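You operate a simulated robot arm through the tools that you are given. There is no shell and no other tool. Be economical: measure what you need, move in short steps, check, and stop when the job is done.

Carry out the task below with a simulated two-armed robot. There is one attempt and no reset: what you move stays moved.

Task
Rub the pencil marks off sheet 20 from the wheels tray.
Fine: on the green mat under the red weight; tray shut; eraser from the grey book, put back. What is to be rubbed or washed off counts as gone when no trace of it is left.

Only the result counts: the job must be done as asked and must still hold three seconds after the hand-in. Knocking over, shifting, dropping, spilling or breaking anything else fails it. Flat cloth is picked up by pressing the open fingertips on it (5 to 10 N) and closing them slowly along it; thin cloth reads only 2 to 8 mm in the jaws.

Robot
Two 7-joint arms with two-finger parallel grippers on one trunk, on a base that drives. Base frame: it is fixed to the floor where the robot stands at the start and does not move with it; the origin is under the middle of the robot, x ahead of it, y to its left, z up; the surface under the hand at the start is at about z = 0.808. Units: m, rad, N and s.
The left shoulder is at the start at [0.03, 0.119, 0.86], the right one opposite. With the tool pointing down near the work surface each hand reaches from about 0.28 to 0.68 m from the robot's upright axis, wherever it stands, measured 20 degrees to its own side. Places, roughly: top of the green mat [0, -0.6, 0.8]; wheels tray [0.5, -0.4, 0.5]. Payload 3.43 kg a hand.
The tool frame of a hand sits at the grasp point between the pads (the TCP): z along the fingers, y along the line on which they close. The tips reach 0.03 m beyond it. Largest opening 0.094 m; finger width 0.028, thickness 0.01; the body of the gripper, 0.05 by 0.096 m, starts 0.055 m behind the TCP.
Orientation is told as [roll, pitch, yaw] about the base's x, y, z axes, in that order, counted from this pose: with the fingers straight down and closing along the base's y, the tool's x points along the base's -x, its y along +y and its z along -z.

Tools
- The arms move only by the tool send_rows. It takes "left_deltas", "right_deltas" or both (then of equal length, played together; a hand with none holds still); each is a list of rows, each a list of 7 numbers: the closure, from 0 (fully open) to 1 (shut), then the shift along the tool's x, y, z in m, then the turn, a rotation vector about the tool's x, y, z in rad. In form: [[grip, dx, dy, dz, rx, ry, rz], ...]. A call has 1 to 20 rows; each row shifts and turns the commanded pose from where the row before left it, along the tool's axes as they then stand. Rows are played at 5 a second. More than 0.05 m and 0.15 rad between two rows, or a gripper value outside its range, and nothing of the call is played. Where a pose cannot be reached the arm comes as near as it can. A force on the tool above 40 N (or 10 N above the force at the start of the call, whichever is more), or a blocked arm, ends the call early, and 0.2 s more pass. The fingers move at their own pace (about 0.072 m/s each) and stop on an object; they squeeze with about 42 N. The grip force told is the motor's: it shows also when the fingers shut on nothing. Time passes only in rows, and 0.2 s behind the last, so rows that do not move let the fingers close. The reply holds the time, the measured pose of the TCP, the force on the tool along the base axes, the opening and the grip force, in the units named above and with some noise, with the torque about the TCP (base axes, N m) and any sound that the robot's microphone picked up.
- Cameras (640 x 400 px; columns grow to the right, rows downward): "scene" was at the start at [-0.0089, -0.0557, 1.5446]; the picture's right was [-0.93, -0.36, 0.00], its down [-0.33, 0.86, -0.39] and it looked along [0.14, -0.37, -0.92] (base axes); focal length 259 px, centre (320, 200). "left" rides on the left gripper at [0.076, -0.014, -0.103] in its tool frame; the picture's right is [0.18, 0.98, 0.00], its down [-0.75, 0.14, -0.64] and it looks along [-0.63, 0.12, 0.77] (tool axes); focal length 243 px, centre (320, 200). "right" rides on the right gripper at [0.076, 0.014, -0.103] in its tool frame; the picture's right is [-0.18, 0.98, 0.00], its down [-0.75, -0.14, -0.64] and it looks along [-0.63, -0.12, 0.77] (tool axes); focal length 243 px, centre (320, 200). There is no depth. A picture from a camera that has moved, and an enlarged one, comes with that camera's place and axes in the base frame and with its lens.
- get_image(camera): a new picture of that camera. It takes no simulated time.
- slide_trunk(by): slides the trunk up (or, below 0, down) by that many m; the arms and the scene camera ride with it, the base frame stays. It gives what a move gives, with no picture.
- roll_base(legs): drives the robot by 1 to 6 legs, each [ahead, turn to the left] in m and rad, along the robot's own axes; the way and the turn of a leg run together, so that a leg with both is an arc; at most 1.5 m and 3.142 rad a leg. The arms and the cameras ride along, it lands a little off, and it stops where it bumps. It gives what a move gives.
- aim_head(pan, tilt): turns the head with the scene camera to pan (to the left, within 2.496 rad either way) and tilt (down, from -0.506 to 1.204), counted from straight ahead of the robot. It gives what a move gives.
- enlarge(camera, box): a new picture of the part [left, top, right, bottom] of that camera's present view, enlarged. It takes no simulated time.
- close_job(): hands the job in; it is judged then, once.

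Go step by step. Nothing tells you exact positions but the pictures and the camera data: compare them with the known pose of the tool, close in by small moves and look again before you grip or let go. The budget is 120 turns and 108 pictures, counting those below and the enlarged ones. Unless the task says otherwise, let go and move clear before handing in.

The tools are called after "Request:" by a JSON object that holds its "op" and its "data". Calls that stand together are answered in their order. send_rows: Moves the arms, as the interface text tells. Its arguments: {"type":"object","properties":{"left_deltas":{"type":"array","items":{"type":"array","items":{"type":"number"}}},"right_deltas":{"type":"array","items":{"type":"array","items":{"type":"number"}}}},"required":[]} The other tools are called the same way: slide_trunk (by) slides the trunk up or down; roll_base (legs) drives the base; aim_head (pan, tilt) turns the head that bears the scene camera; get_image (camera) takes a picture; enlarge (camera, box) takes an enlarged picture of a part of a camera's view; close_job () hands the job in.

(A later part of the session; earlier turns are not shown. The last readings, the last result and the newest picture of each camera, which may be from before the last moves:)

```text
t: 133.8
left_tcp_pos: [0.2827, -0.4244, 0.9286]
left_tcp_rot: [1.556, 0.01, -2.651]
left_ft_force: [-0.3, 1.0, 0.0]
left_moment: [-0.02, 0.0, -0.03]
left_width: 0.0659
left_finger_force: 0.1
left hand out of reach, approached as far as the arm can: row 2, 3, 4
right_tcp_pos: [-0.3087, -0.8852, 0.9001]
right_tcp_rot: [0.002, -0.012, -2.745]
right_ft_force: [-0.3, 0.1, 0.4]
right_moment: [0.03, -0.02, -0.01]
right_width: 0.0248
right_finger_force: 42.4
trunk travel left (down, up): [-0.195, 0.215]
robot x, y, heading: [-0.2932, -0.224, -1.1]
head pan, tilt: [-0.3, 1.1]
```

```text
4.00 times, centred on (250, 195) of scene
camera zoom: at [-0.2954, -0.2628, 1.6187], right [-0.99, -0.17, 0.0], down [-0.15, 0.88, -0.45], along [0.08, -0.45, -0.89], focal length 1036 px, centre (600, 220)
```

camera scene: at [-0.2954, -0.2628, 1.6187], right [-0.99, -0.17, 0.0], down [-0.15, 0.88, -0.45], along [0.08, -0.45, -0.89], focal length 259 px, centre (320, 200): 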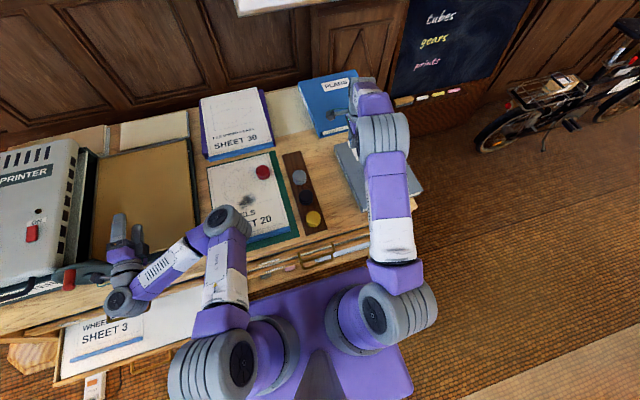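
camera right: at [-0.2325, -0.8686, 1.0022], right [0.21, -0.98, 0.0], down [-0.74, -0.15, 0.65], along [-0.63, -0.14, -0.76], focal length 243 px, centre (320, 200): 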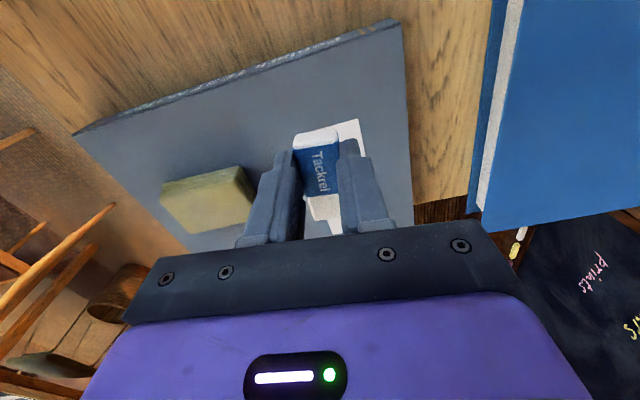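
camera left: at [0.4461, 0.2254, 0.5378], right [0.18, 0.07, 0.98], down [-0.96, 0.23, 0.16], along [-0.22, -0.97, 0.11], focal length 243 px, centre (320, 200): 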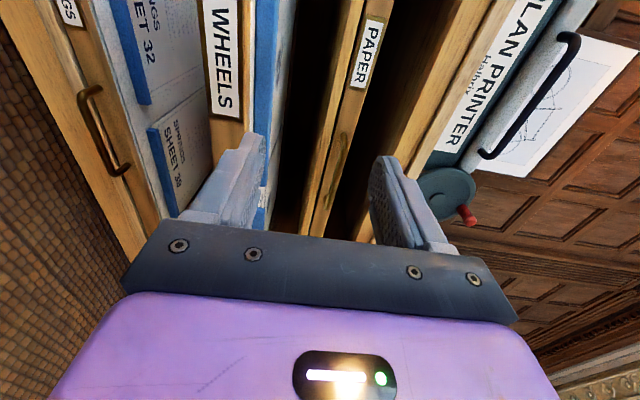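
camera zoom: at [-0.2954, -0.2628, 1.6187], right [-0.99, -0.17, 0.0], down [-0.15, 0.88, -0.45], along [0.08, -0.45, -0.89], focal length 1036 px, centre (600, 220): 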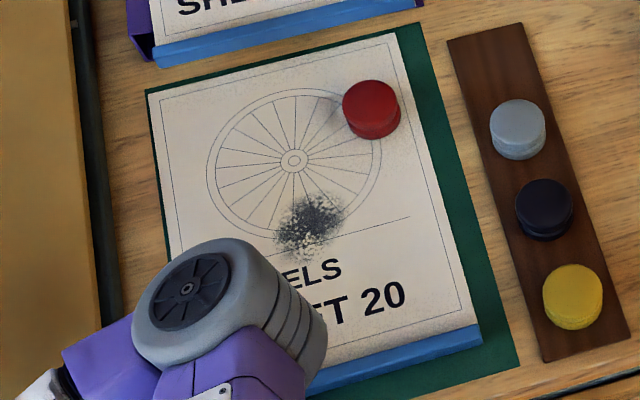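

Smudge centre ≈ (0.045, -0.642), about 7 cm across. I bring the eraser above it and tilt so the white right end points down.

Request:
{"op": "send_rows", "data": {"right_deltas": [[1, 0.0438, -0.0089, 0, 0, 0, 0], [1, 0.0438, -0.0089, 0, 0, 0, 0], [1, 0.0438, -0.0089, 0, 0, 0, 0], [1, 0.0438, -0.0089, 0, 0, 0, 0], [1, 0.0438, -0.0089, 0, 0, 0, 0], [1, 0.0438, -0.0089, 0, 0, 0, 0], [1, 0, 0, 0, 0, 0.15, 0], [1, 0, 0, 0, 0, 0.15, 0]]}}

Request:
{"op": "send_rows", "data": {"right_deltas": [[1, 0.0418, -0.0089, 0.013, 0, 0, 0], [1, 0.0418, -0.0089, 0.013, 0, 0, 0], [1, 0.0418, -0.0089, 0.013, 0, 0, 0], [1, 0.0418, -0.0089, 0.013, 0, 0, 0]]}}

Request:
{"op": "get_image", "data": {"camera": "scene"}}

Request:
{"op": "get_image", "data": {"camera": "right"}}

```text
t: 135.6
left_tcp_pos: [0.2829, -0.4247, 0.9284]
left_tcp_rot: [1.556, 0.011, -2.651]
left_ft_force: [0.2, 0.3, -0.6]
left_moment: [0.02, 0.02, 0.01]
left_width: 0.0656
left_finger_force: 0.0
right_tcp_pos: [-0.086, -0.737, 0.8994]
right_tcp_rot: [0.002, 0.29, -2.745]
right_ft_force: [-0.9, 0.2, -0.6]
right_moment: [-0.01, 0.02, 0.01]
right_width: 0.0245
right_finger_force: 42.5
trunk travel left (down, up): [-0.195, 0.215]
robot x, y, heading: [-0.2896, -0.2282, -1.1]
head pan, tilt: [-0.3, 1.1]
```

```text
t: 136.6
left_tcp_pos: [0.284, -0.4239, 0.928]
left_tcp_rot: [1.556, 0.011, -2.651]
left_ft_force: [0.5, -0.1, 0.4]
left_moment: [0.01, -0.04, -0.03]
left_width: 0.0655
left_finger_force: 0.1
right_tcp_pos: [0.061, -0.6366, 0.8963]
right_tcp_rot: [0.004, 0.288, -2.747]
right_ft_force: [0.9, 1.2, -0.1]
right_moment: [0.01, 0.08, -0.03]
right_width: 0.0245
right_finger_force: 41.7
trunk travel left (down, up): [-0.195, 0.215]
robot x, y, heading: [-0.2955, -0.2238, -1.1]
head pan, tilt: [-0.3, 1.1]
```

```text
21 pictures are left
camera scene: at [-0.2945, -0.2622, 1.6187], right [-0.99, -0.17, 0.0], down [-0.15, 0.88, -0.45], along [0.08, -0.45, -0.89], focal length 259 px, centre (320, 200)
```

scene: 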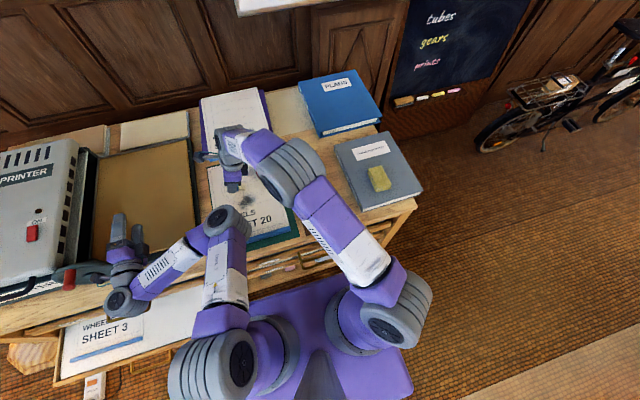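

```text
20 pictures are left
camera right: at [0.1067, -0.6321, 1.0158], right [0.21, -0.98, -0.05], down [-0.89, -0.22, 0.4], along [-0.4, -0.04, -0.92], focal length 243 px, centre (320, 200)
```

right: 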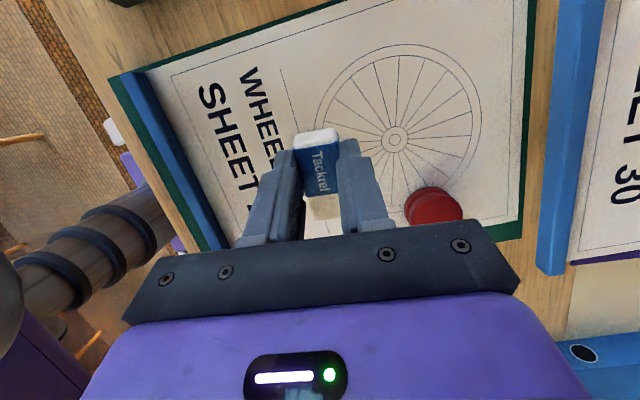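

Eraser is over the smudge. I lower it to contact.

Request:
{"op": "send_rows", "data": {"right_deltas": [[1, -0.0118, 0, 0.0382, 0, 0, 0], [1, -0.0118, 0, 0.0382, 0, 0, 0], [1, -0.0012, 0, 0.0038, 0, 0, 0], [1, -0.0006, 0, 0.0019, 0, 0, 0], [1, -0.0006, 0, 0.0019, 0, 0, 0]]}}

```text
t: 137.8
left_tcp_pos: [0.2836, -0.4244, 0.9294]
left_tcp_rot: [1.556, 0.01, -2.65]
left_ft_force: [0.3, -0.1, 0.0]
left_moment: [-0.04, 0.01, -0.01]
left_width: 0.0657
left_finger_force: 0.0
right_tcp_pos: [0.06, -0.6371, 0.8084]
right_tcp_rot: [0.003, 0.291, -2.746]
right_ft_force: [-0.7, 0.2, 3.4]
right_moment: [-0.02, 0.15, -0.02]
right_width: 0.0245
right_finger_force: 42.1
trunk travel left (down, up): [-0.195, 0.215]
robot x, y, heading: [-0.2933, -0.2212, -1.097]
head pan, tilt: [-0.3, 1.1]
```

Request:
{"op": "send_rows", "data": {"right_deltas": [[1, -0.0005, 0, 0.0015, 0, 0, 0], [1, 0.0239, 0, 0.0074, 0, 0, 0], [1, 0.0239, 0, 0.0074, 0, 0, 0], [1, -0.0315, 0, -0.0098, 0, 0, 0], [1, -0.0315, 0, -0.0098, 0, 0, 0], [1, -0.0315, 0, -0.0098, 0, 0, 0], [1, 0.0239, 0, 0.0074, 0, 0, 0], [1, 0.0239, 0, 0.0074, 0, 0, 0]]}}

Request:
{"op": "get_image", "data": {"camera": "right"}}

```text
t: 139.6
left_tcp_pos: [0.2814, -0.4239, 0.9284]
left_tcp_rot: [1.558, 0.01, -2.652]
left_ft_force: [-0.3, -0.6, 0.4]
left_moment: [0.0, 0.01, 0.03]
left_width: 0.0656
left_finger_force: 0.0
right_tcp_pos: [0.0604, -0.6372, 0.808]
right_tcp_rot: [0.006, 0.291, -2.746]
right_ft_force: [-6.7, -4.8, 22.5]
right_moment: [-0.41, 0.98, 0.05]
right_width: 0.0245
right_finger_force: 42.1
trunk travel left (down, up): [-0.195, 0.215]
robot x, y, heading: [-0.2908, -0.2269, -1.098]
head pan, tilt: [-0.3, 1.1]
```

```text
19 pictures are left
camera right: at [0.1068, -0.6313, 0.9273], right [0.21, -0.98, -0.05], down [-0.89, -0.21, 0.4], along [-0.4, -0.04, -0.92], focal length 243 px, centre (320, 200)
```

right: 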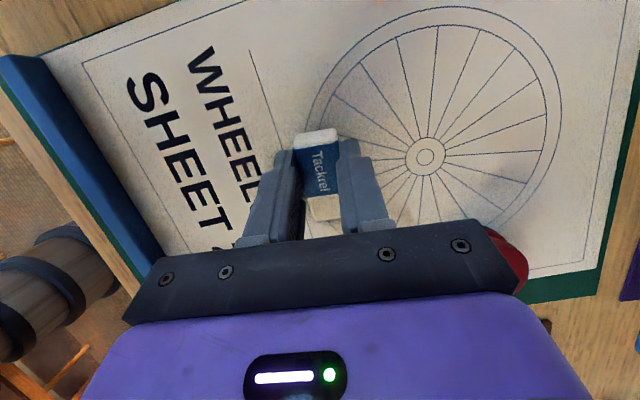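

Contact about 20 N and the sheet stays put. I rub over the whole area in strokes.

Request:
{"op": "send_rows", "data": {"right_deltas": [[1, 0.0239, 0, 0.0074, 0, 0, 0], [1, 0.0239, -0.02, 0.0074, 0, 0, 0], [1, 0, -0.02, 0, 0, 0, 0], [1, -0.0315, 0, -0.0098, 0, 0, 0], [1, -0.0315, 0, -0.0098, 0, 0, 0], [1, -0.0315, 0, -0.0098, 0, 0, 0], [1, 0, 0.018, 0, 0, 0, 0], [1, 0.0315, 0, 0.0098, 0, 0, 0], [1, 0.0315, 0, 0.0098, 0, 0, 0], [1, 0.0315, 0, 0.0098, 0, 0, 0], [1, 0, 0.018, 0, 0, 0, 0], [1, -0.0315, 0, -0.0098, 0, 0, 0], [1, -0.0315, 0, -0.0098, 0, 0, 0], [1, -0.0315, 0, -0.0098, 0, 0, 0], [1, 0, 0.018, 0, 0, 0, 0], [1, 0.0315, 0, 0.0098, 0, 0, 0], [1, 0.0315, 0, 0.0098, 0, 0, 0], [1, 0.0315, 0, 0.0098, 0, 0, 0]]}}

Request:
{"op": "send_rows", "data": {"right_deltas": [[1, 0, 0.016, 0, 0, 0, 0], [1, -0.0315, 0, -0.0098, 0, 0, 0], [1, -0.0315, 0, -0.0098, 0, 0, 0], [1, -0.025, 0, -0.0078, 0, 0, 0], [1, 0.025, 0, 0.0078, 0, 0, 0], [1, 0.0315, 0, 0.0098, 0, 0, 0], [1, 0.0315, 0, 0.0098, 0, 0, 0], [1, 0, -0.01, 0, 0, 0, 0], [1, 0.015, 0, -0.04, 0, 0, 0], [1, 0.0382, 0, -0.04, 0, 0, 0], [1, 0.045, 0, 0.015, 0, 0, 0]]}}

Request:
{"op": "get_image", "data": {"camera": "right"}}

Request:
{"op": "enlarge", "data": {"camera": "scene", "box": [200, 145, 300, 245]}}

```text
t: 143.4
left_tcp_pos: [0.2821, -0.4242, 0.9293]
left_tcp_rot: [1.557, 0.01, -2.652]
left_ft_force: [0.4, -0.8, -0.8]
left_moment: [0.01, 0.04, 0.04]
left_width: 0.0657
left_finger_force: 0.0
right_tcp_pos: [0.111, -0.6285, 0.8071]
right_tcp_rot: [0.006, 0.293, -2.746]
right_ft_force: [-5.9, -3.8, 18.1]
right_moment: [-0.33, 0.83, 0.04]
right_width: 0.0246
right_finger_force: 41.6
trunk travel left (down, up): [-0.195, 0.215]
robot x, y, heading: [-0.2965, -0.2261, -1.098]
head pan, tilt: [-0.3, 1.1]
```

```text
refused: row 10 steps farther than a row can; nothing moved
```

```text
18 pictures are left
camera right: at [0.157, -0.6239, 0.9264], right [0.21, -0.98, -0.05], down [-0.89, -0.21, 0.4], along [-0.4, -0.04, -0.92], focal length 243 px, centre (320, 200)
```

right: 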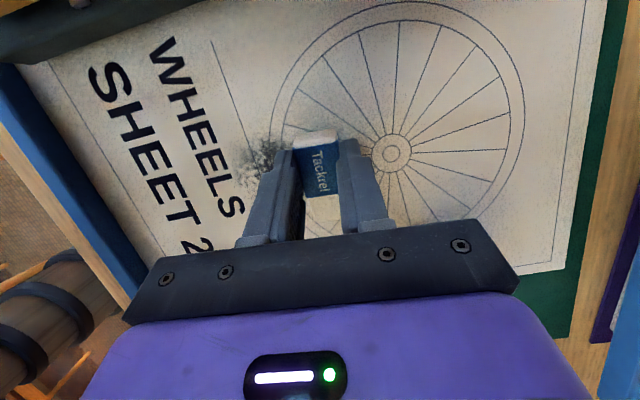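

```text
4.00 times, centred on (250, 195) of scene
camera zoom: at [-0.2968, -0.2614, 1.6188], right [-0.99, -0.17, 0.0], down [-0.15, 0.88, -0.46], along [0.08, -0.45, -0.89], focal length 1036 px, centre (600, 220)
```

zoom: 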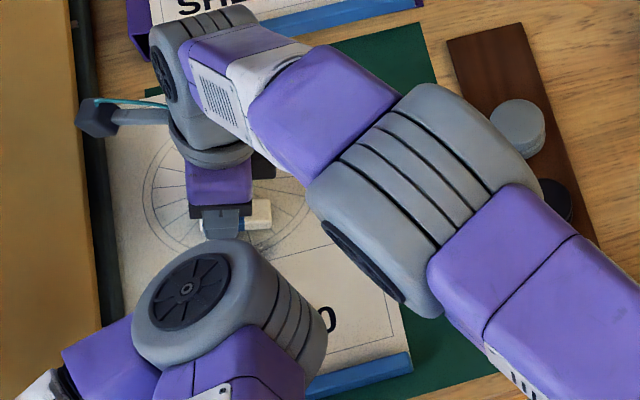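

The sheet has slid left with the eraser. I lift off and look before going on.

Request:
{"op": "send_rows", "data": {"right_deltas": [[1, 0.0089, 0, -0.0287, 0, 0, 0], [1, 0.0089, 0, -0.0287, 0, 0, 0], [1, 0.0089, 0, -0.0287, 0, 0, 0], [1, -0.0401, 0, -0.0124, 0, 0, 0], [1, -0.0401, 0, -0.0124, 0, 0, 0], [1, -0.0401, 0, -0.0124, 0, 0, 0], [1, -0.0401, 0, -0.0124, 0, 0, 0], [1, -0.0401, 0, -0.0124, 0, 0, 0], [1, -0.0401, 0, -0.0124, 0, 0, 0], [1, -0.0401, 0, -0.0124, 0, 0, 0]]}}

Request:
{"op": "enlarge", "data": {"camera": "scene", "box": [190, 135, 310, 255]}}

```text
t: 145.6
left_tcp_pos: [0.2826, -0.4255, 0.9282]
left_tcp_rot: [1.557, 0.011, -2.652]
left_ft_force: [0.3, 0.5, -0.2]
left_moment: [-0.03, -0.03, 0.01]
left_width: 0.0657
left_finger_force: 0.1
right_tcp_pos: [-0.1602, -0.7418, 0.8963]
right_tcp_rot: [0.003, 0.292, -2.747]
right_ft_force: [1.6, -0.7, 0.7]
right_moment: [0.0, 0.01, 0.02]
right_width: 0.0247
right_finger_force: 42.2
trunk travel left (down, up): [-0.195, 0.215]
robot x, y, heading: [-0.2923, -0.2263, -1.099]
head pan, tilt: [-0.3, 1.1]
```

```text
3.33 times, centred on (250, 195) of scene
camera zoom: at [-0.2962, -0.2631, 1.6187], right [-0.99, -0.17, 0.0], down [-0.15, 0.88, -0.45], along [0.08, -0.45, -0.89], focal length 863 px, centre (553, 217)
```

zoom: 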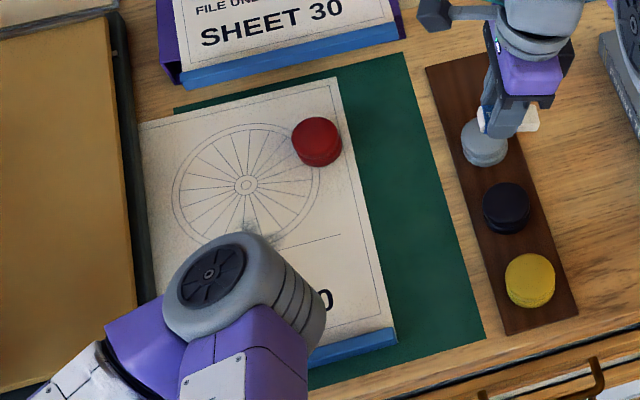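

Request:
{"op": "send_rows", "data": {"right_deltas": [[1, 0.0401, -0.008, 0.0124, 0, 0, 0], [1, 0.0401, -0.008, 0.0124, 0, 0, 0], [1, 0.0401, -0.008, 0.0124, 0, 0, 0], [1, 0.0401, -0.005, 0.0124, 0, 0, 0]]}}

Request:
{"op": "enlarge", "data": {"camera": "right", "box": [160, 0, 480, 200]}}

```text
t: 146.6
left_tcp_pos: [0.2844, -0.4242, 0.9274]
left_tcp_rot: [1.556, 0.007, -2.651]
left_ft_force: [0.8, -0.3, 0.3]
left_moment: [-0.03, 0.01, -0.02]
left_width: 0.066
left_finger_force: 0.1
right_tcp_pos: [-0.0118, -0.649, 0.8986]
right_tcp_rot: [0.002, 0.29, -2.747]
right_ft_force: [0.7, -0.1, -0.2]
right_moment: [0.01, 0.04, -0.02]
right_width: 0.0246
right_finger_force: 41.7
trunk travel left (down, up): [-0.195, 0.215]
robot x, y, heading: [-0.2904, -0.2258, -1.099]
head pan, tilt: [-0.3, 1.1]
```

```text
2.00 times, centred on (320, 100) of right
camera zoom: at [0.0337, -0.6454, 1.0182], right [0.21, -0.98, -0.05], down [-0.89, -0.22, 0.4], along [-0.4, -0.04, -0.92], focal length 485 px, centre (320, 400)
```

zoom: 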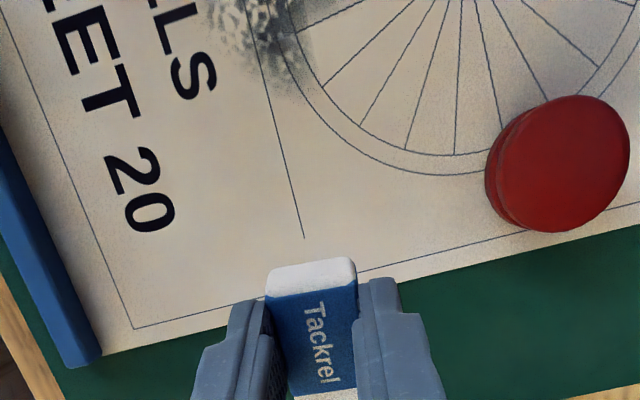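

Request:
{"op": "send_rows", "data": {"right_deltas": [[1, 0.0344, 0, 0.0106, 0, 0, 0], [1, 0.0344, 0, 0.0106, 0, 0, 0]]}}

Request:
{"op": "enlarge", "data": {"camera": "right", "box": [160, 0, 480, 200]}}

```text
t: 147.2
left_tcp_pos: [0.283, -0.4245, 0.9281]
left_tcp_rot: [1.555, 0.009, -2.652]
left_ft_force: [-0.2, 0.3, -0.2]
left_moment: [-0.01, 0.0, 0.0]
left_width: 0.0658
left_finger_force: 0.0
right_tcp_pos: [0.0504, -0.6225, 0.8989]
right_tcp_rot: [0.002, 0.289, -2.747]
right_ft_force: [0.4, 0.2, -0.9]
right_moment: [0.03, -0.02, -0.01]
right_width: 0.0244
right_finger_force: 41.9
trunk travel left (down, up): [-0.195, 0.215]
robot x, y, heading: [-0.2917, -0.2255, -1.096]
head pan, tilt: [-0.3, 1.1]
```

```text
2.00 times, centred on (320, 100) of right
camera zoom: at [0.0981, -0.6175, 1.0179], right [0.21, -0.98, -0.05], down [-0.89, -0.22, 0.4], along [-0.4, -0.04, -0.92], focal length 485 px, centre (320, 400)
```

zoom: 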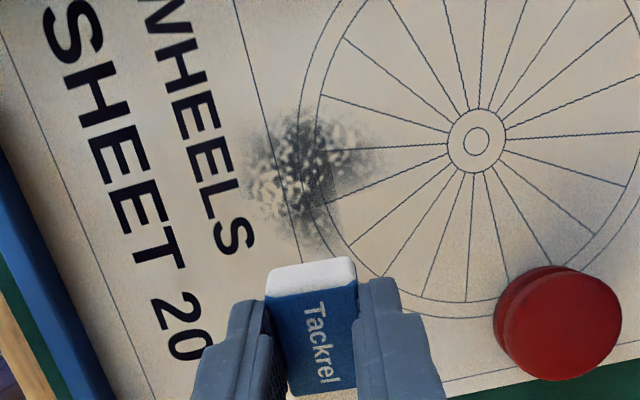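

The mark is lighter but slid with the sheet; my strokes pressed unevenly because the tilt is 0.29, not 0.30. I go back to the mark with lighter, exactly level strokes.

Request:
{"op": "send_rows", "data": {"right_deltas": [[1, 0.0166, -0.0015, 0.0356, 0, 0, 0], [1, 0.0166, -0.0015, 0.0356, 0, 0, 0], [1, 0.0166, -0.0015, 0.0356, 0, 0, 0], [1, 0, 0, 0, 0, 0, 0]]}}

```text
t: 148.2
left_tcp_pos: [0.2818, -0.4246, 0.928]
left_tcp_rot: [1.554, 0.012, -2.65]
left_ft_force: [1.2, 0.4, 0.1]
left_moment: [-0.01, 0.0, 0.0]
left_width: 0.0656
left_finger_force: 0.0
right_tcp_pos: [0.1243, -0.5892, 0.8061]
right_tcp_rot: [0.003, 0.288, -2.746]
right_ft_force: [-1.4, -1.1, 1.0]
right_moment: [0.02, 0.06, -0.03]
right_width: 0.0247
right_finger_force: 41.8
trunk travel left (down, up): [-0.195, 0.215]
robot x, y, heading: [-0.2948, -0.2266, -1.099]
head pan, tilt: [-0.3, 1.1]
```

Request:
{"op": "send_rows", "data": {"right_deltas": [[1, -0.0001, 0, 0.0004, 0, 0, 0], [1, 0.0335, 0, 0.01, 0, 0, 0], [1, -0.0335, 0, -0.01, 0, 0, 0], [1, -0.0335, 0, -0.01, 0, 0, 0], [1, 0.0335, 0, 0.01, 0, 0, 0]]}}

Request:
{"op": "enlarge", "data": {"camera": "right", "box": [160, 0, 480, 200]}}

```text
t: 149.4
left_tcp_pos: [0.283, -0.4242, 0.9281]
left_tcp_rot: [1.555, 0.01, -2.651]
left_ft_force: [-0.6, 0.6, -0.3]
left_moment: [0.01, 0.01, -0.01]
left_width: 0.0658
left_finger_force: 0.1
right_tcp_pos: [0.124, -0.5861, 0.807]
right_tcp_rot: [0.001, 0.288, -2.747]
right_ft_force: [0.5, 0.7, -0.7]
right_moment: [-0.02, 0.01, 0.0]
right_width: 0.0246
right_finger_force: 41.4
trunk travel left (down, up): [-0.195, 0.215]
robot x, y, heading: [-0.2924, -0.2287, -1.09]
head pan, tilt: [-0.3, 1.1]
```

```text
2.00 times, centred on (320, 100) of right
camera zoom: at [0.1703, -0.5821, 0.9266], right [0.21, -0.98, -0.05], down [-0.89, -0.22, 0.4], along [-0.4, -0.04, -0.92], focal length 485 px, centre (320, 400)
```

zoom: 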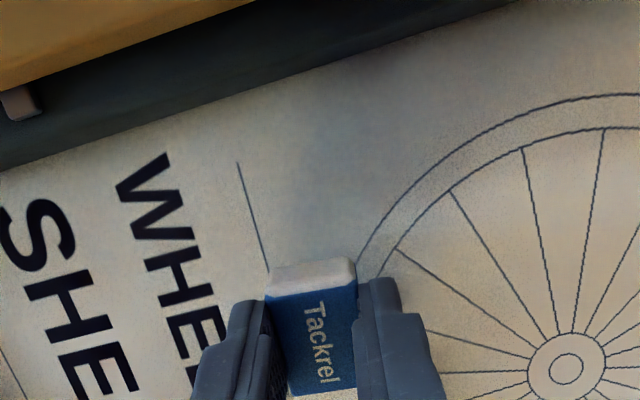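

Request:
{"op": "send_rows", "data": {"right_deltas": [[1, -0.0003, 0, 0.001, 0, 0, 0], [1, 0, 0, 0, 0, 0, 0]]}}

```text
t: 150.0
left_tcp_pos: [0.2826, -0.4257, 0.9277]
left_tcp_rot: [1.556, 0.012, -2.653]
left_ft_force: [1.3, 0.4, -0.4]
left_moment: [-0.01, 0.01, 0.04]
left_width: 0.0659
left_finger_force: 0.0
right_tcp_pos: [0.1237, -0.5875, 0.8063]
right_tcp_rot: [0.004, 0.292, -2.745]
right_ft_force: [-2.4, 0.3, 5.6]
right_moment: [-0.05, 0.24, -0.03]
right_width: 0.0246
right_finger_force: 41.7
trunk travel left (down, up): [-0.195, 0.215]
robot x, y, heading: [-0.2927, -0.2234, -1.094]
head pan, tilt: [-0.3, 1.1]
```

About 6 N now. I rub across the mark in lines at this force.

Request:
{"op": "send_rows", "data": {"right_deltas": [[1, 0.0383, 0, 0.0114, 0, 0, 0], [1, -0.0383, 0, -0.0114, 0, 0, 0], [1, -0.0383, 0, -0.0114, 0, 0, 0], [1, 0, 0.018, 0, 0, 0, 0], [1, 0.0383, 0, 0.0114, 0, 0, 0], [1, 0.0383, 0, 0.0114, 0, 0, 0], [1, 0, 0.018, 0, 0, 0, 0], [1, -0.0383, 0, -0.0114, 0, 0, 0], [1, -0.0383, 0, -0.0114, 0, 0, 0], [1, 0, -0.027, 0, 0, 0, 0], [1, 0, -0.027, 0, 0, 0, 0], [1, 0.0383, 0, 0.0114, 0, 0, 0], [1, 0.0383, 0, 0.0114, 0, 0, 0], [1, 0, -0.018, 0, 0, 0, 0], [1, -0.0383, 0, -0.0114, 0, 0, 0], [1, -0.0383, 0, -0.0114, 0, 0, 0]]}}

Request:
{"op": "send_rows", "data": {"right_deltas": [[1, 0.011, 0, -0.0359, 0, 0, 0], [1, 0.011, 0.02, -0.0359, 0, 0, 0], [1, -0.02, 0.02, -0.02, 0, 0, 0]]}}

Request:
{"op": "enlarge", "data": {"camera": "right", "box": [160, 0, 480, 200]}}

```text
t: 153.4
left_tcp_pos: [0.2831, -0.4247, 0.9287]
left_tcp_rot: [1.557, 0.011, -2.651]
left_ft_force: [-0.5, -0.1, 0.3]
left_moment: [-0.02, -0.03, 0.0]
left_width: 0.0656
left_finger_force: 0.0
right_tcp_pos: [0.0647, -0.5689, 0.8073]
right_tcp_rot: [0.005, 0.29, -2.744]
right_ft_force: [0.5, -0.5, 4.6]
right_moment: [-0.1, 0.16, 0.04]
right_width: 0.0247
right_finger_force: 42.5
right hand out of reach, approached as far as the arm can: row 7
trunk travel left (down, up): [-0.195, 0.215]
robot x, y, heading: [-0.2945, -0.2263, -1.098]
head pan, tilt: [-0.3, 1.1]
```

```text
t: 154.2
left_tcp_pos: [0.2827, -0.426, 0.9288]
left_tcp_rot: [1.557, 0.011, -2.652]
left_ft_force: [0.3, -0.3, 0.5]
left_moment: [-0.04, 0.02, -0.02]
left_width: 0.0659
left_finger_force: 0.1
right_tcp_pos: [0.0568, -0.6157, 0.8957]
right_tcp_rot: [0.001, 0.29, -2.747]
right_ft_force: [0.6, -0.8, -0.2]
right_moment: [0.02, -0.01, 0.0]
right_width: 0.025
right_finger_force: 42.2
trunk travel left (down, up): [-0.195, 0.215]
robot x, y, heading: [-0.2869, -0.2269, -1.097]
head pan, tilt: [-0.3, 1.1]
```

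```text
2.00 times, centred on (320, 100) of right
camera zoom: at [0.1022, -0.6109, 1.0156], right [0.21, -0.98, -0.05], down [-0.89, -0.22, 0.4], along [-0.4, -0.04, -0.92], focal length 485 px, centre (320, 400)
```

zoom: 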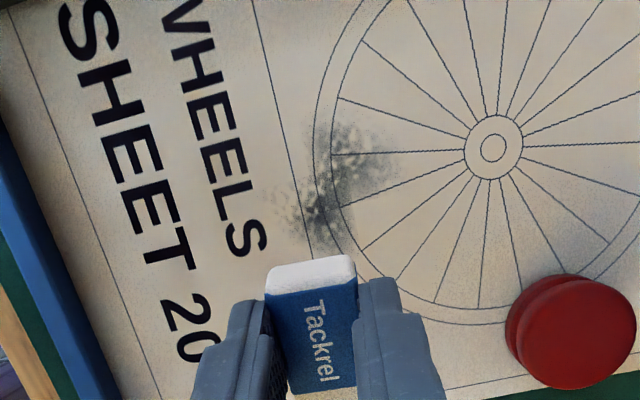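

The sheet held still and the mark is much lighter. I repeat with a denser zigzag.

Request:
{"op": "send_rows", "data": {"right_deltas": [[1, 0.0132, 0.001, 0.0349, 0, 0, 0], [1, 0.0132, 0.001, 0.0349, 0, 0, 0], [1, 0.0132, 0.001, 0.0349, 0, 0, 0], [1, 0, 0, 0, 0, 0, 0]]}}

```text
t: 155.2
left_tcp_pos: [0.2828, -0.4243, 0.9287]
left_tcp_rot: [1.557, 0.011, -2.651]
left_ft_force: [-1.3, 0.2, 0.2]
left_moment: [-0.03, 0.01, 0.03]
left_width: 0.0658
left_finger_force: 0.1
right_tcp_pos: [0.1191, -0.5927, 0.8079]
right_tcp_rot: [0.003, 0.291, -2.747]
right_ft_force: [-0.5, -0.4, -0.1]
right_moment: [0.0, -0.02, 0.0]
right_width: 0.0244
right_finger_force: 42.4
trunk travel left (down, up): [-0.195, 0.215]
robot x, y, heading: [-0.2956, -0.228, -1.098]
head pan, tilt: [-0.3, 1.1]
```

Request:
{"op": "send_rows", "data": {"right_deltas": [[1, -0.0005, 0, 0.0016, 0, 0, 0], [1, -0.0335, -0.034, -0.01, 0, 0, 0], [1, 0.0335, 0.0038, 0.01, 0, 0, 0], [1, 0.0335, 0.0038, 0.01, 0, 0, 0], [1, -0.0335, 0.0038, -0.01, 0, 0, 0], [1, -0.0335, 0.0038, -0.01, 0, 0, 0], [1, 0.0335, 0.0038, 0.01, 0, 0, 0], [1, 0.0335, 0.0038, 0.01, 0, 0, 0], [1, -0.0335, 0.0038, -0.01, 0, 0, 0], [1, -0.0335, 0.0038, -0.01, 0, 0, 0], [1, 0.0335, 0.0038, 0.01, 0, 0, 0], [1, 0.0335, 0.0038, 0.01, 0, 0, 0], [1, -0.0335, 0.0038, -0.01, 0, 0, 0], [1, -0.0335, 0.0038, -0.01, 0, 0, 0], [1, 0.0335, 0.0038, 0.01, 0, 0, 0], [1, 0.0335, 0.0038, 0.01, 0, 0, 0], [1, -0.0335, 0.0038, -0.01, 0, 0, 0], [1, -0.0335, 0.0038, -0.01, 0, 0, 0], [1, 0.0335, 0.0038, 0.01, 0, 0, 0], [1, 0.0335, 0.0038, 0.01, 0, 0, 0]]}}

Request:
{"op": "send_rows", "data": {"right_deltas": [[1, -0.0335, -0.0038, -0.01, 0, 0, 0], [1, -0.0335, -0.0038, -0.01, 0, 0, 0], [1, 0.0335, -0.0038, 0.01, 0, 0, 0], [1, 0.0335, -0.0038, 0.01, 0, 0, 0], [1, -0.0335, -0.0038, -0.01, 0, 0, 0], [1, -0.0335, -0.0038, -0.01, 0, 0, 0], [1, 0.0335, -0.0038, 0.01, 0, 0, 0], [1, 0.0335, -0.0038, 0.01, 0, 0, 0], [1, -0.0335, -0.0038, -0.01, 0, 0, 0], [1, -0.0335, -0.0038, -0.01, 0, 0, 0], [1, 0.0335, -0.0038, 0.01, 0, 0, 0], [1, 0.0335, -0.0038, 0.01, 0, 0, 0], [1, -0.0335, -0.0038, -0.01, 0, 0, 0], [1, -0.0335, -0.0038, -0.01, 0, 0, 0], [1, 0.0335, -0.0038, 0.01, 0, 0, 0], [1, 0.0335, -0.0038, 0.01, 0, 0, 0], [1, -0.0335, -0.0038, -0.01, 0, 0, 0], [1, -0.0335, -0.0038, -0.01, 0, 0, 0]]}}

Request:
{"op": "send_rows", "data": {"right_deltas": [[1, 0.011, 0, -0.0359, 0, 0, 0], [1, 0.011, 0.02, -0.0359, 0, 0, 0], [1, -0.03, 0.015, -0.02, 0, 0, 0]]}}

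Request:
{"op": "enlarge", "data": {"camera": "right", "box": [160, 0, 480, 200]}}

```text
t: 159.4
left_tcp_pos: [0.2816, -0.4255, 0.9285]
left_tcp_rot: [1.554, 0.009, -2.651]
left_ft_force: [0.4, 0.1, 0.5]
left_moment: [0.0, -0.02, 0.02]
left_width: 0.0659
left_finger_force: 0.0
right_tcp_pos: [0.1605, -0.6063, 0.8084]
right_tcp_rot: [-0.001, 0.287, -2.747]
right_ft_force: [1.0, -0.9, 0.3]
right_moment: [-0.01, -0.01, 0.01]
right_width: 0.0246
right_finger_force: 41.7
right hand out of reach, approached as far as the arm can: row 20
trunk travel left (down, up): [-0.195, 0.215]
robot x, y, heading: [-0.2931, -0.227, -1.095]
head pan, tilt: [-0.3, 1.1]
```

```text
t: 163.2
left_tcp_pos: [0.2834, -0.4252, 0.9281]
left_tcp_rot: [1.557, 0.01, -2.652]
left_ft_force: [-0.3, 0.4, -0.1]
left_moment: [-0.01, 0.02, 0.01]
left_width: 0.0658
left_finger_force: 0.1
right_tcp_pos: [0.0709, -0.5705, 0.8069]
right_tcp_rot: [0.003, 0.293, -2.747]
right_ft_force: [-0.2, -0.6, -0.4]
right_moment: [-0.04, -0.03, 0.02]
right_width: 0.0245
right_finger_force: 41.7
trunk travel left (down, up): [-0.195, 0.215]
robot x, y, heading: [-0.293, -0.2283, -1.097]
head pan, tilt: [-0.3, 1.1]
```

```text
t: 164.0
left_tcp_pos: [0.2826, -0.4249, 0.9295]
left_tcp_rot: [1.556, 0.01, -2.652]
left_ft_force: [0.1, -0.2, 0.1]
left_moment: [0.0, -0.02, 0.01]
left_width: 0.0656
left_finger_force: 0.1
right_tcp_pos: [0.0524, -0.6159, 0.8921]
right_tcp_rot: [0.003, 0.29, -2.748]
right_ft_force: [-0.2, 0.1, -0.8]
right_moment: [-0.01, 0.01, 0.02]
right_width: 0.0246
right_finger_force: 41.9
trunk travel left (down, up): [-0.195, 0.215]
robot x, y, heading: [-0.2919, -0.2244, -1.095]
head pan, tilt: [-0.3, 1.1]
```

```text
2.00 times, centred on (320, 100) of right
camera zoom: at [0.0982, -0.6123, 1.0119], right [0.21, -0.98, -0.05], down [-0.89, -0.22, 0.4], along [-0.4, -0.04, -0.92], focal length 485 px, centre (320, 400)
```

zoom: 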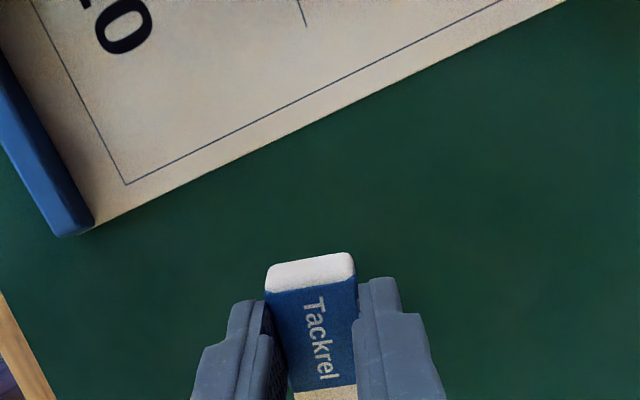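

The sheet has slid far left this time. I check the whole scene.

Request:
{"op": "send_rows", "data": {"right_deltas": [[1, -0.0401, 0, -0.0124, 0, 0, 0], [1, -0.0401, 0, -0.0124, 0, 0, 0], [1, -0.0401, 0, -0.0124, 0, 0, 0], [1, -0.0401, 0, -0.0124, 0, 0, 0], [1, -0.0401, 0, -0.0124, 0, 0, 0]]}}

Request:
{"op": "enlarge", "data": {"camera": "scene", "box": [60, 110, 320, 270]}}

```text
t: 165.2
left_tcp_pos: [0.2817, -0.4246, 0.9276]
left_tcp_rot: [1.557, 0.013, -2.651]
left_ft_force: [0.9, -0.6, 0.6]
left_moment: [-0.01, 0.01, 0.05]
left_width: 0.066
left_finger_force: 0.1
right_tcp_pos: [-0.1398, -0.6973, 0.8949]
right_tcp_rot: [0.003, 0.29, -2.745]
right_ft_force: [-0.5, 0.5, -0.1]
right_moment: [0.01, -0.03, 0.02]
right_width: 0.0245
right_finger_force: 41.8
trunk travel left (down, up): [-0.195, 0.215]
robot x, y, heading: [-0.2933, -0.2255, -1.101]
head pan, tilt: [-0.3, 1.1]
```

```text
2.46 times, centred on (190, 190) of scene
camera zoom: at [-0.2964, -0.2632, 1.6187], right [-0.99, -0.17, 0.0], down [-0.15, 0.88, -0.45], along [0.08, -0.45, -0.89], focal length 638 px, centre (640, 225)
```

zoom: 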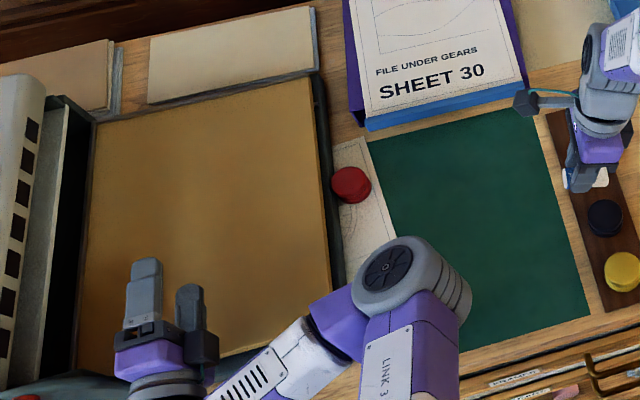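

The sheet has slipped left under the cutter board with the weight on it, because the leaning eraser dug in on leftward strokes. I lean the hand the other way, and use the eraser's other end to drag the sheet back right by friction.

Request:
{"op": "send_rows", "data": {"right_deltas": [[1, 0, 0, 0, 0, -0.145, 0], [1, 0, 0, 0, 0, -0.145, 0], [1, 0, 0, 0, 0, -0.145, 0], [1, 0, 0, 0, 0, -0.145, 0], [1, 0.0374, 0.0046, -0.0112, 0, 0, 0], [1, 0.0374, 0.0046, -0.0112, 0, 0, 0], [1, 0.0374, 0.0046, -0.0112, 0, 0, 0], [1, 0.0374, 0.0046, -0.0112, 0, 0, 0], [1, 0.0374, 0.0046, -0.0112, 0, 0, 0], [1, 0.0374, 0.0046, -0.0112, 0, 0, 0], [1, 0.0374, 0.0046, -0.0112, 0, 0, 0], [1, 0.0374, 0.0046, -0.0112, 0, 0, 0], [1, 0.0085, 0, 0.0284, 0, 0, 0], [1, 0.0085, 0, 0.0284, 0, 0, 0], [1, 0.006, 0, 0.02, 0, 0, 0]]}}

Request:
{"op": "enlarge", "data": {"camera": "right", "box": [120, 0, 520, 240]}}

```text
t: 168.6
left_tcp_pos: [0.2821, -0.4204, 0.9183]
left_tcp_rot: [1.529, 0.013, -2.645]
left_ft_force: [0.3, 0.3, -0.3]
left_moment: [-0.01, -0.03, 0.01]
left_width: 0.0659
left_finger_force: 0.1
right_tcp_pos: [0.0985, -0.5948, 0.8425]
right_tcp_rot: [0.042, -0.254, -2.759]
right_ft_force: [0.3, -0.8, -0.9]
right_moment: [-0.04, -0.03, 0.0]
right_width: 0.0245
right_finger_force: 41.8
right hand out of reach, approached as far as the arm can: row 10, 11, 12, 14
trunk travel left (down, up): [-0.195, 0.215]
robot x, y, heading: [-0.2934, -0.227, -1.099]
head pan, tilt: [-0.3, 1.1]
stopped in row 15 (right hand): the arm was blocked; the commanded pose is now the measured one
```

```text
1.60 times, centred on (320, 120) of right
camera zoom: at [0.1943, -0.565, 0.9215], right [0.21, -0.97, 0.09], down [-0.59, -0.06, 0.8], along [-0.78, -0.22, -0.59], focal length 388 px, centre (320, 328)
```

zoom: 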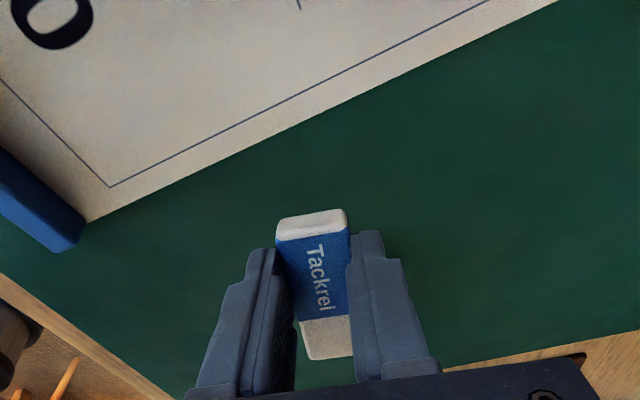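

The right forearm met the left arm. I lift away, raise the trunk, and reposition the robot farther left so the left arm is out of the way.

Request:
{"op": "send_rows", "data": {"right_deltas": [[1, -0.012, 0, -0.04, 0, 0, 0], [1, -0.0383, -0.01, 0.0105, 0, 0, 0], [1, -0.0383, -0.02, 0.0105, 0, 0, 0], [1, -0.0383, -0.02, 0.0105, 0, 0, 0], [1, -0.0383, -0.02, 0.0105, 0, 0, 0], [1, -0.0383, -0.02, -0.02, 0, 0, 0]]}}

Request:
{"op": "slide_trunk", "data": {"by": 0.17}}

Request:
{"op": "roll_base", "data": {"legs": [[-0.13, 0], [0, -1.4], [-0.33, 0], [0, 1.4]]}}

Request:
{"op": "get_image", "data": {"camera": "scene"}}

```text
t: 170.0
left_tcp_pos: [0.2825, -0.4194, 0.9175]
left_tcp_rot: [1.529, 0.013, -2.648]
left_ft_force: [0.0, 0.3, 0.4]
left_moment: [-0.02, -0.02, -0.01]
left_width: 0.0658
left_finger_force: 0.1
right_tcp_pos: [0.0653, -0.6577, 0.9082]
right_tcp_rot: [0.039, -0.257, -2.758]
right_ft_force: [-0.6, -0.7, -0.5]
right_moment: [0.01, 0.02, 0.0]
right_width: 0.0245
right_finger_force: 42.0
right hand out of reach, approached as far as the arm can: row 2, 3, 4, 5, 6
trunk travel left (down, up): [-0.195, 0.215]
robot x, y, heading: [-0.2923, -0.2249, -1.101]
head pan, tilt: [-0.3, 1.1]
```

```text
t: 172.0
left_tcp_pos: [0.2815, -0.4185, 1.0878]
left_tcp_rot: [1.529, 0.012, -2.649]
left_ft_force: [0.4, 0.3, -0.9]
left_moment: [0.02, 0.01, 0.02]
left_width: 0.0658
left_finger_force: 0.0
right_tcp_pos: [0.0659, -0.658, 1.0771]
right_tcp_rot: [0.038, -0.257, -2.758]
right_ft_force: [-0.2, 0.3, -0.1]
right_moment: [0.0, -0.01, -0.01]
right_width: 0.0249
right_finger_force: 42.4
trunk travel left (down, up): [-0.365, 0.045]
robot x, y, heading: [-0.2918, -0.2252, -1.095]
head pan, tilt: [-0.3, 1.1]
```

```text
t: 181.9
left_tcp_pos: [0.4874, -0.12, 1.088]
left_tcp_rot: [1.53, 0.013, -2.659]
left_ft_force: [-0.2, -0.5, -0.2]
left_moment: [-0.01, -0.02, 0.0]
left_width: 0.0658
left_finger_force: 0.1
right_tcp_pos: [0.2676, -0.3565, 1.0785]
right_tcp_rot: [0.037, -0.258, -2.767]
right_ft_force: [0.5, 0.2, -0.7]
right_moment: [-0.01, 0.02, -0.01]
right_width: 0.0245
right_finger_force: 42.4
trunk travel left (down, up): [-0.365, 0.045]
robot x, y, heading: [-0.0854, 0.0823, -1.104]
head pan, tilt: [-0.3, 1.1]
```

```text
8 pictures are left
camera scene: at [-0.0887, 0.0429, 1.7887], right [-0.99, -0.16, 0.0], down [-0.14, 0.88, -0.45], along [0.07, -0.45, -0.89], focal length 259 px, centre (320, 200)
```

scene: 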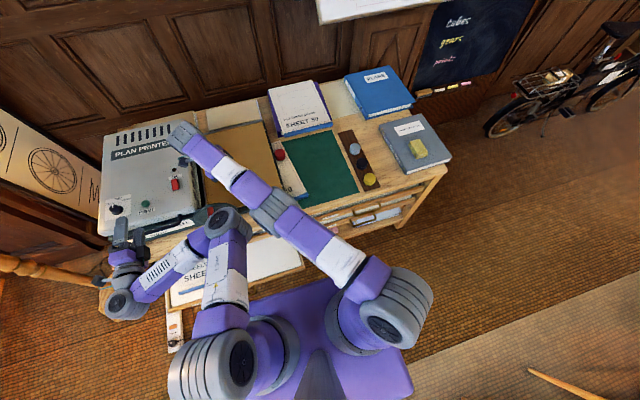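

I move the right hand over the exposed sheet near its strip and lower it.

Request:
{"op": "send_rows", "data": {"right_deltas": [[1, -0.035, 0.015, 0.0092, 0, 0, 0], [1, -0.035, 0.015, 0.0092, 0, 0, 0], [1, -0.035, 0.015, 0.0092, 0, 0, 0], [1, -0.035, 0.015, 0.0092, 0, 0, 0], [1, -0.035, 0.015, 0.0092, 0, 0, 0], [1, -0.035, 0.015, 0.0092, 0, 0, 0]]}}

Request:
{"op": "slide_trunk", "data": {"by": -0.08}}

Request:
{"op": "send_rows", "data": {"right_deltas": [[1, 0.0091, 0, 0.0348, 0, 0, 0], [1, 0.0091, 0, 0.0348, 0, 0, 0], [1, 0.0091, 0, 0.0348, 0, 0, 0], [1, 0.0091, 0, 0.0348, 0, 0, 0], [1, 0.0051, 0, 0.0194, 0, 0, 0]]}}

```text
t: 183.3
left_tcp_pos: [0.4863, -0.1225, 1.0879]
left_tcp_rot: [1.529, 0.012, -2.658]
left_ft_force: [0.0, -0.1, 0.1]
left_moment: [0.02, 0.03, -0.03]
left_width: 0.0658
left_finger_force: 0.0
right_tcp_pos: [0.1173, -0.5344, 1.0813]
right_tcp_rot: [0.039, -0.253, -2.768]
right_ft_force: [-0.2, -1.3, -0.9]
right_moment: [0.01, -0.01, -0.03]
right_width: 0.0248
right_finger_force: 42.1
right hand out of reach, approached as far as the arm can: row 1, 2, 3
trunk travel left (down, up): [-0.365, 0.045]
robot x, y, heading: [-0.0861, 0.076, -1.107]
head pan, tilt: [-0.3, 1.1]
```

```text
t: 184.5
left_tcp_pos: [0.4869, -0.1205, 1.0082]
left_tcp_rot: [1.53, 0.012, -2.659]
left_ft_force: [0.2, -0.8, 0.6]
left_moment: [-0.01, 0.05, -0.02]
left_width: 0.0658
left_finger_force: 0.1
right_tcp_pos: [0.118, -0.5341, 1.0032]
right_tcp_rot: [0.037, -0.256, -2.769]
right_ft_force: [0.7, -0.8, 0.3]
right_moment: [0.0, 0.02, -0.01]
right_width: 0.0246
right_finger_force: 42.2
trunk travel left (down, up): [-0.285, 0.125]
robot x, y, heading: [-0.083, 0.0798, -1.109]
head pan, tilt: [-0.3, 1.1]
```

```text
t: 185.7
left_tcp_pos: [0.487, -0.1213, 1.008]
left_tcp_rot: [1.529, 0.011, -2.657]
left_ft_force: [0.0, -0.5, 0.5]
left_moment: [-0.03, -0.03, -0.04]
left_width: 0.0658
left_finger_force: 0.0
right_tcp_pos: [0.1131, -0.5236, 0.8389]
right_tcp_rot: [0.039, -0.258, -2.767]
right_ft_force: [1.1, 0.9, 0.0]
right_moment: [0.02, -0.01, 0.0]
right_width: 0.0246
right_finger_force: 42.4
right hand out of reach, approached as far as the arm can: row 3, 4
trunk travel left (down, up): [-0.285, 0.125]
robot x, y, heading: [-0.0857, 0.0818, -1.112]
head pan, tilt: [-0.3, 1.1]
```

Request:
{"op": "send_rows", "data": {"right_deltas": [[1, 0.0076, 0, 0.029, 0, 0, 0], [1, 0.0005, 0, 0.0019, 0, 0, 0], [1, 0.0005, 0, 0.0019, 0, 0, 0], [1, 0, 0, 0, 0, 0, 0]]}}

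Request:
{"op": "get_image", "data": {"camera": "right"}}

```text
t: 186.7
left_tcp_pos: [0.4883, -0.1203, 1.0082]
left_tcp_rot: [1.528, 0.013, -2.658]
left_ft_force: [0.3, 0.7, 0.6]
left_moment: [0.03, 0.04, -0.05]
left_width: 0.066
left_finger_force: 0.0
right_tcp_pos: [0.1046, -0.5209, 0.8083]
right_tcp_rot: [0.038, -0.256, -2.769]
right_ft_force: [-0.3, 0.6, -0.2]
right_moment: [0.02, 0.0, -0.02]
right_width: 0.0245
right_finger_force: 42.5
right hand out of reach, approached as far as the arm can: row 1
trunk travel left (down, up): [-0.285, 0.125]
robot x, y, heading: [-0.084, 0.0801, -1.107]
head pan, tilt: [-0.3, 1.1]
```

```text
7 pictures are left
camera right: at [0.2025, -0.4926, 0.8882], right [0.2, -0.98, 0.08], down [-0.59, -0.05, 0.81], along [-0.78, -0.21, -0.59], focal length 243 px, centre (320, 200)
```

right: 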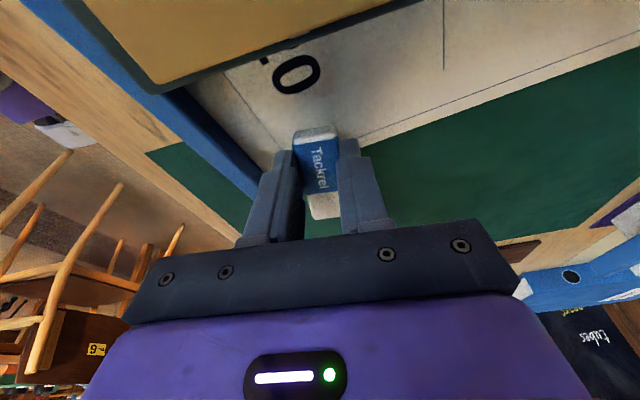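

The eraser's end is over the sheet's near right corner. I press and drag right.

Request:
{"op": "send_rows", "data": {"right_deltas": [[1, 0.0005, 0, 0.0019, 0, 0, 0], [1, 0.0005, 0, 0.0019, 0, 0, 0], [1, 0.0002, 0, 0.0008, 0, 0, 0], [1, -0.0145, 0, 0.0038, 0, 0, 0], [1, -0.0242, 0, 0.0064, 0, 0, 0], [1, -0.0242, 0, 0.0064, 0, 0, 0], [1, -0.0242, 0, 0.0064, 0, 0, 0], [1, -0.0242, 0, 0.0064, 0, 0, 0]]}}

Request:
{"op": "get_image", "data": {"camera": "right"}}

```text
t: 188.5
left_tcp_pos: [0.4874, -0.1201, 1.0097]
left_tcp_rot: [1.528, 0.013, -2.657]
left_ft_force: [-0.5, -0.4, -0.7]
left_moment: [0.02, -0.01, 0.02]
left_width: 0.0658
left_finger_force: 0.0
right_tcp_pos: [0.0083, -0.5771, 0.7994]
right_tcp_rot: [0.039, -0.254, -2.768]
right_ft_force: [2.8, 1.1, 5.6]
right_moment: [0.16, -0.16, -0.01]
right_width: 0.0245
right_finger_force: 42.0
right hand out of reach, approached as far as the arm can: row 3, 5, 6, 7, 8
trunk travel left (down, up): [-0.285, 0.125]
robot x, y, heading: [-0.0888, 0.0818, -1.107]
head pan, tilt: [-0.3, 1.1]
```

```text
6 pictures are left
camera right: at [0.1049, -0.5503, 0.8792], right [0.2, -0.98, 0.08], down [-0.59, -0.05, 0.81], along [-0.78, -0.21, -0.59], focal length 243 px, centre (320, 200)
```

right: 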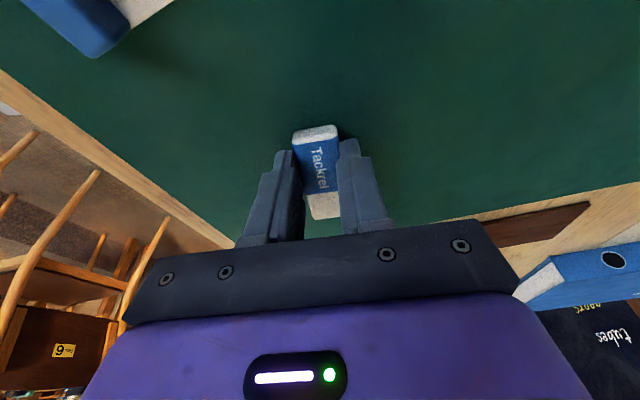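

The eraser slipped off onto the mat, so I need to grip the strip itself. I lift, shift the robot slightly right, and set the eraser down flat at the mat's right edge for a moment.

Request:
{"op": "send_rows", "data": {"right_deltas": [[1, -0.0102, 0, -0.0387, 0, 0, 0], [1, -0.0102, 0, -0.0387, 0, 0, 0], [1, -0.0102, 0, -0.0387, 0, 0, 0], [1, 0, 0, 0, 0.038, 0.127, 0], [1, 0, 0, 0, 0, 0.127, 0]]}}

Request:
{"op": "roll_base", "data": {"legs": [[0, -1.4], [0.14, 0], [0, 1.41]]}}

```text
t: 189.7
left_tcp_pos: [0.4879, -0.1201, 1.0082]
left_tcp_rot: [1.53, 0.012, -2.657]
left_ft_force: [-0.9, -0.4, 0.0]
left_moment: [-0.02, 0.0, -0.02]
left_width: 0.0659
left_finger_force: 0.1
right_tcp_pos: [0.0178, -0.5961, 0.9155]
right_tcp_rot: [0.0, 0.0, -2.765]
right_ft_force: [0.5, 0.6, -0.3]
right_moment: [-0.01, -0.01, -0.02]
right_width: 0.0247
right_finger_force: 42.1
right hand out of reach, approached as far as the arm can: row 1, 2, 3
trunk travel left (down, up): [-0.285, 0.125]
robot x, y, heading: [-0.0852, 0.0763, -1.108]
head pan, tilt: [-0.3, 1.1]
```

```text
t: 198.0
left_tcp_pos: [0.3669, -0.2126, 1.0075]
left_tcp_rot: [1.528, 0.012, -2.682]
left_ft_force: [-1.1, 0.4, 0.1]
left_moment: [0.0, 0.0, -0.01]
left_width: 0.0657
left_finger_force: 0.0
right_tcp_pos: [-0.111, -0.6765, 0.9149]
right_tcp_rot: [0.001, -0.001, -2.79]
right_ft_force: [-0.8, -0.1, -0.8]
right_moment: [0.03, 0.02, -0.01]
right_width: 0.0247
right_finger_force: 42.2
trunk travel left (down, up): [-0.285, 0.125]
robot x, y, heading: [-0.2004, -0.0017, -1.135]
head pan, tilt: [-0.3, 1.1]
```

Request:
{"op": "send_rows", "data": {"right_deltas": [[1, 0.025, -0.03, 0, 0, 0, 0], [1, 0, 0, 0.04, 0, 0, 0], [1, 0, 0, 0.04, 0, 0, 0], [1, 0, 0, 0.035, 0, 0, 0], [1, 0, 0, 0.004, 0, 0, 0], [1, 0, 0, 0.002, 0, 0, 0], [1, 0, 0, 0.002, 0, 0, 0]]}}

```text
t: 199.6
left_tcp_pos: [0.3666, -0.2113, 1.0091]
left_tcp_rot: [1.53, 0.013, -2.681]
left_ft_force: [-0.9, -0.3, -0.4]
left_moment: [-0.01, 0.0, 0.0]
left_width: 0.0658
left_finger_force: 0.1
right_tcp_pos: [-0.0964, -0.6479, 0.7973]
right_tcp_rot: [0.01, -0.004, -2.789]
right_ft_force: [1.1, -1.7, 30.5]
right_moment: [-0.46, 1.22, 0.06]
right_width: 0.025
right_finger_force: 42.0
right hand out of reach, approached as far as the arm can: row 1, 3, 4
trunk travel left (down, up): [-0.285, 0.125]
robot x, y, heading: [-0.2003, 0.0032, -1.137]
head pan, tilt: [-0.3, 1.1]
```

Request:
{"op": "send_rows", "data": {"right_deltas": [[1, 0, 0, -0.002, 0, 0, 0], [0.6, 0, 0, 0, 0, 0, 0], [0.45, 0, 0, 0, 0, 0, 0], [0.45, 0, 0, -0.04, 0, 0, 0], [0.4, 0, 0, -0.03, 0, 0, -0.1465], [0.4, 0, 0, 0, 0, 0, -0.1465], [0.4, 0.0408, -0.0057, 0, 0, 0, 0], [0.4, 0.0408, -0.0057, 0, 0, 0, 0], [0.4, 0.0408, -0.0057, 0, 0, 0, 0], [0.4, 0.0408, -0.0057, 0, 0, 0, 0], [0.4, 0.0408, -0.0057, 0, 0, 0, 0], [0.4, 0.0408, -0.0057, 0, 0, 0, 0]]}}

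Request:
{"op": "get_image", "data": {"camera": "right"}}

```text
t: 202.2
left_tcp_pos: [0.3674, -0.2115, 1.0083]
left_tcp_rot: [1.529, 0.012, -2.68]
left_ft_force: [0.8, -0.6, -0.2]
left_moment: [-0.03, 0.0, 0.0]
left_width: 0.0658
left_finger_force: 0.0
right_tcp_pos: [0.1042, -0.5156, 0.8561]
right_tcp_rot: [-0.001, -0.002, -2.498]
right_ft_force: [0.0, -0.5, 0.2]
right_moment: [0.01, -0.01, -0.02]
right_width: 0.0564
right_finger_force: 0.1
right hand out of reach, approached as far as the arm can: row 4, 5, 7, 8, 9, 10
trunk travel left (down, up): [-0.285, 0.125]
robot x, y, heading: [-0.1998, -0.0026, -1.132]
head pan, tilt: [-0.3, 1.1]
```

```text
5 pictures are left
camera right: at [0.1743, -0.4813, 0.9579], right [0.44, -0.9, 0.0], down [-0.69, -0.34, 0.64], along [-0.58, -0.28, -0.77], focal length 243 px, centre (320, 200)
```

right: 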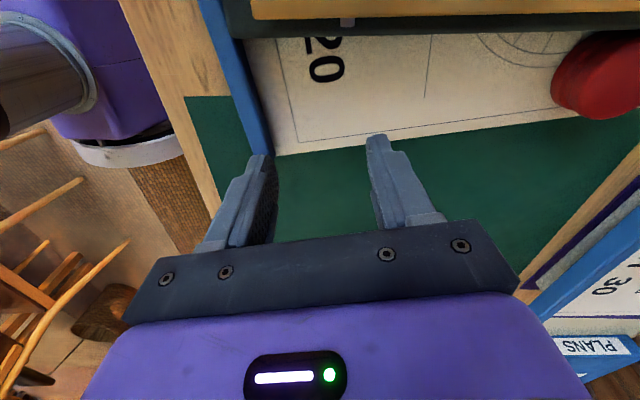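

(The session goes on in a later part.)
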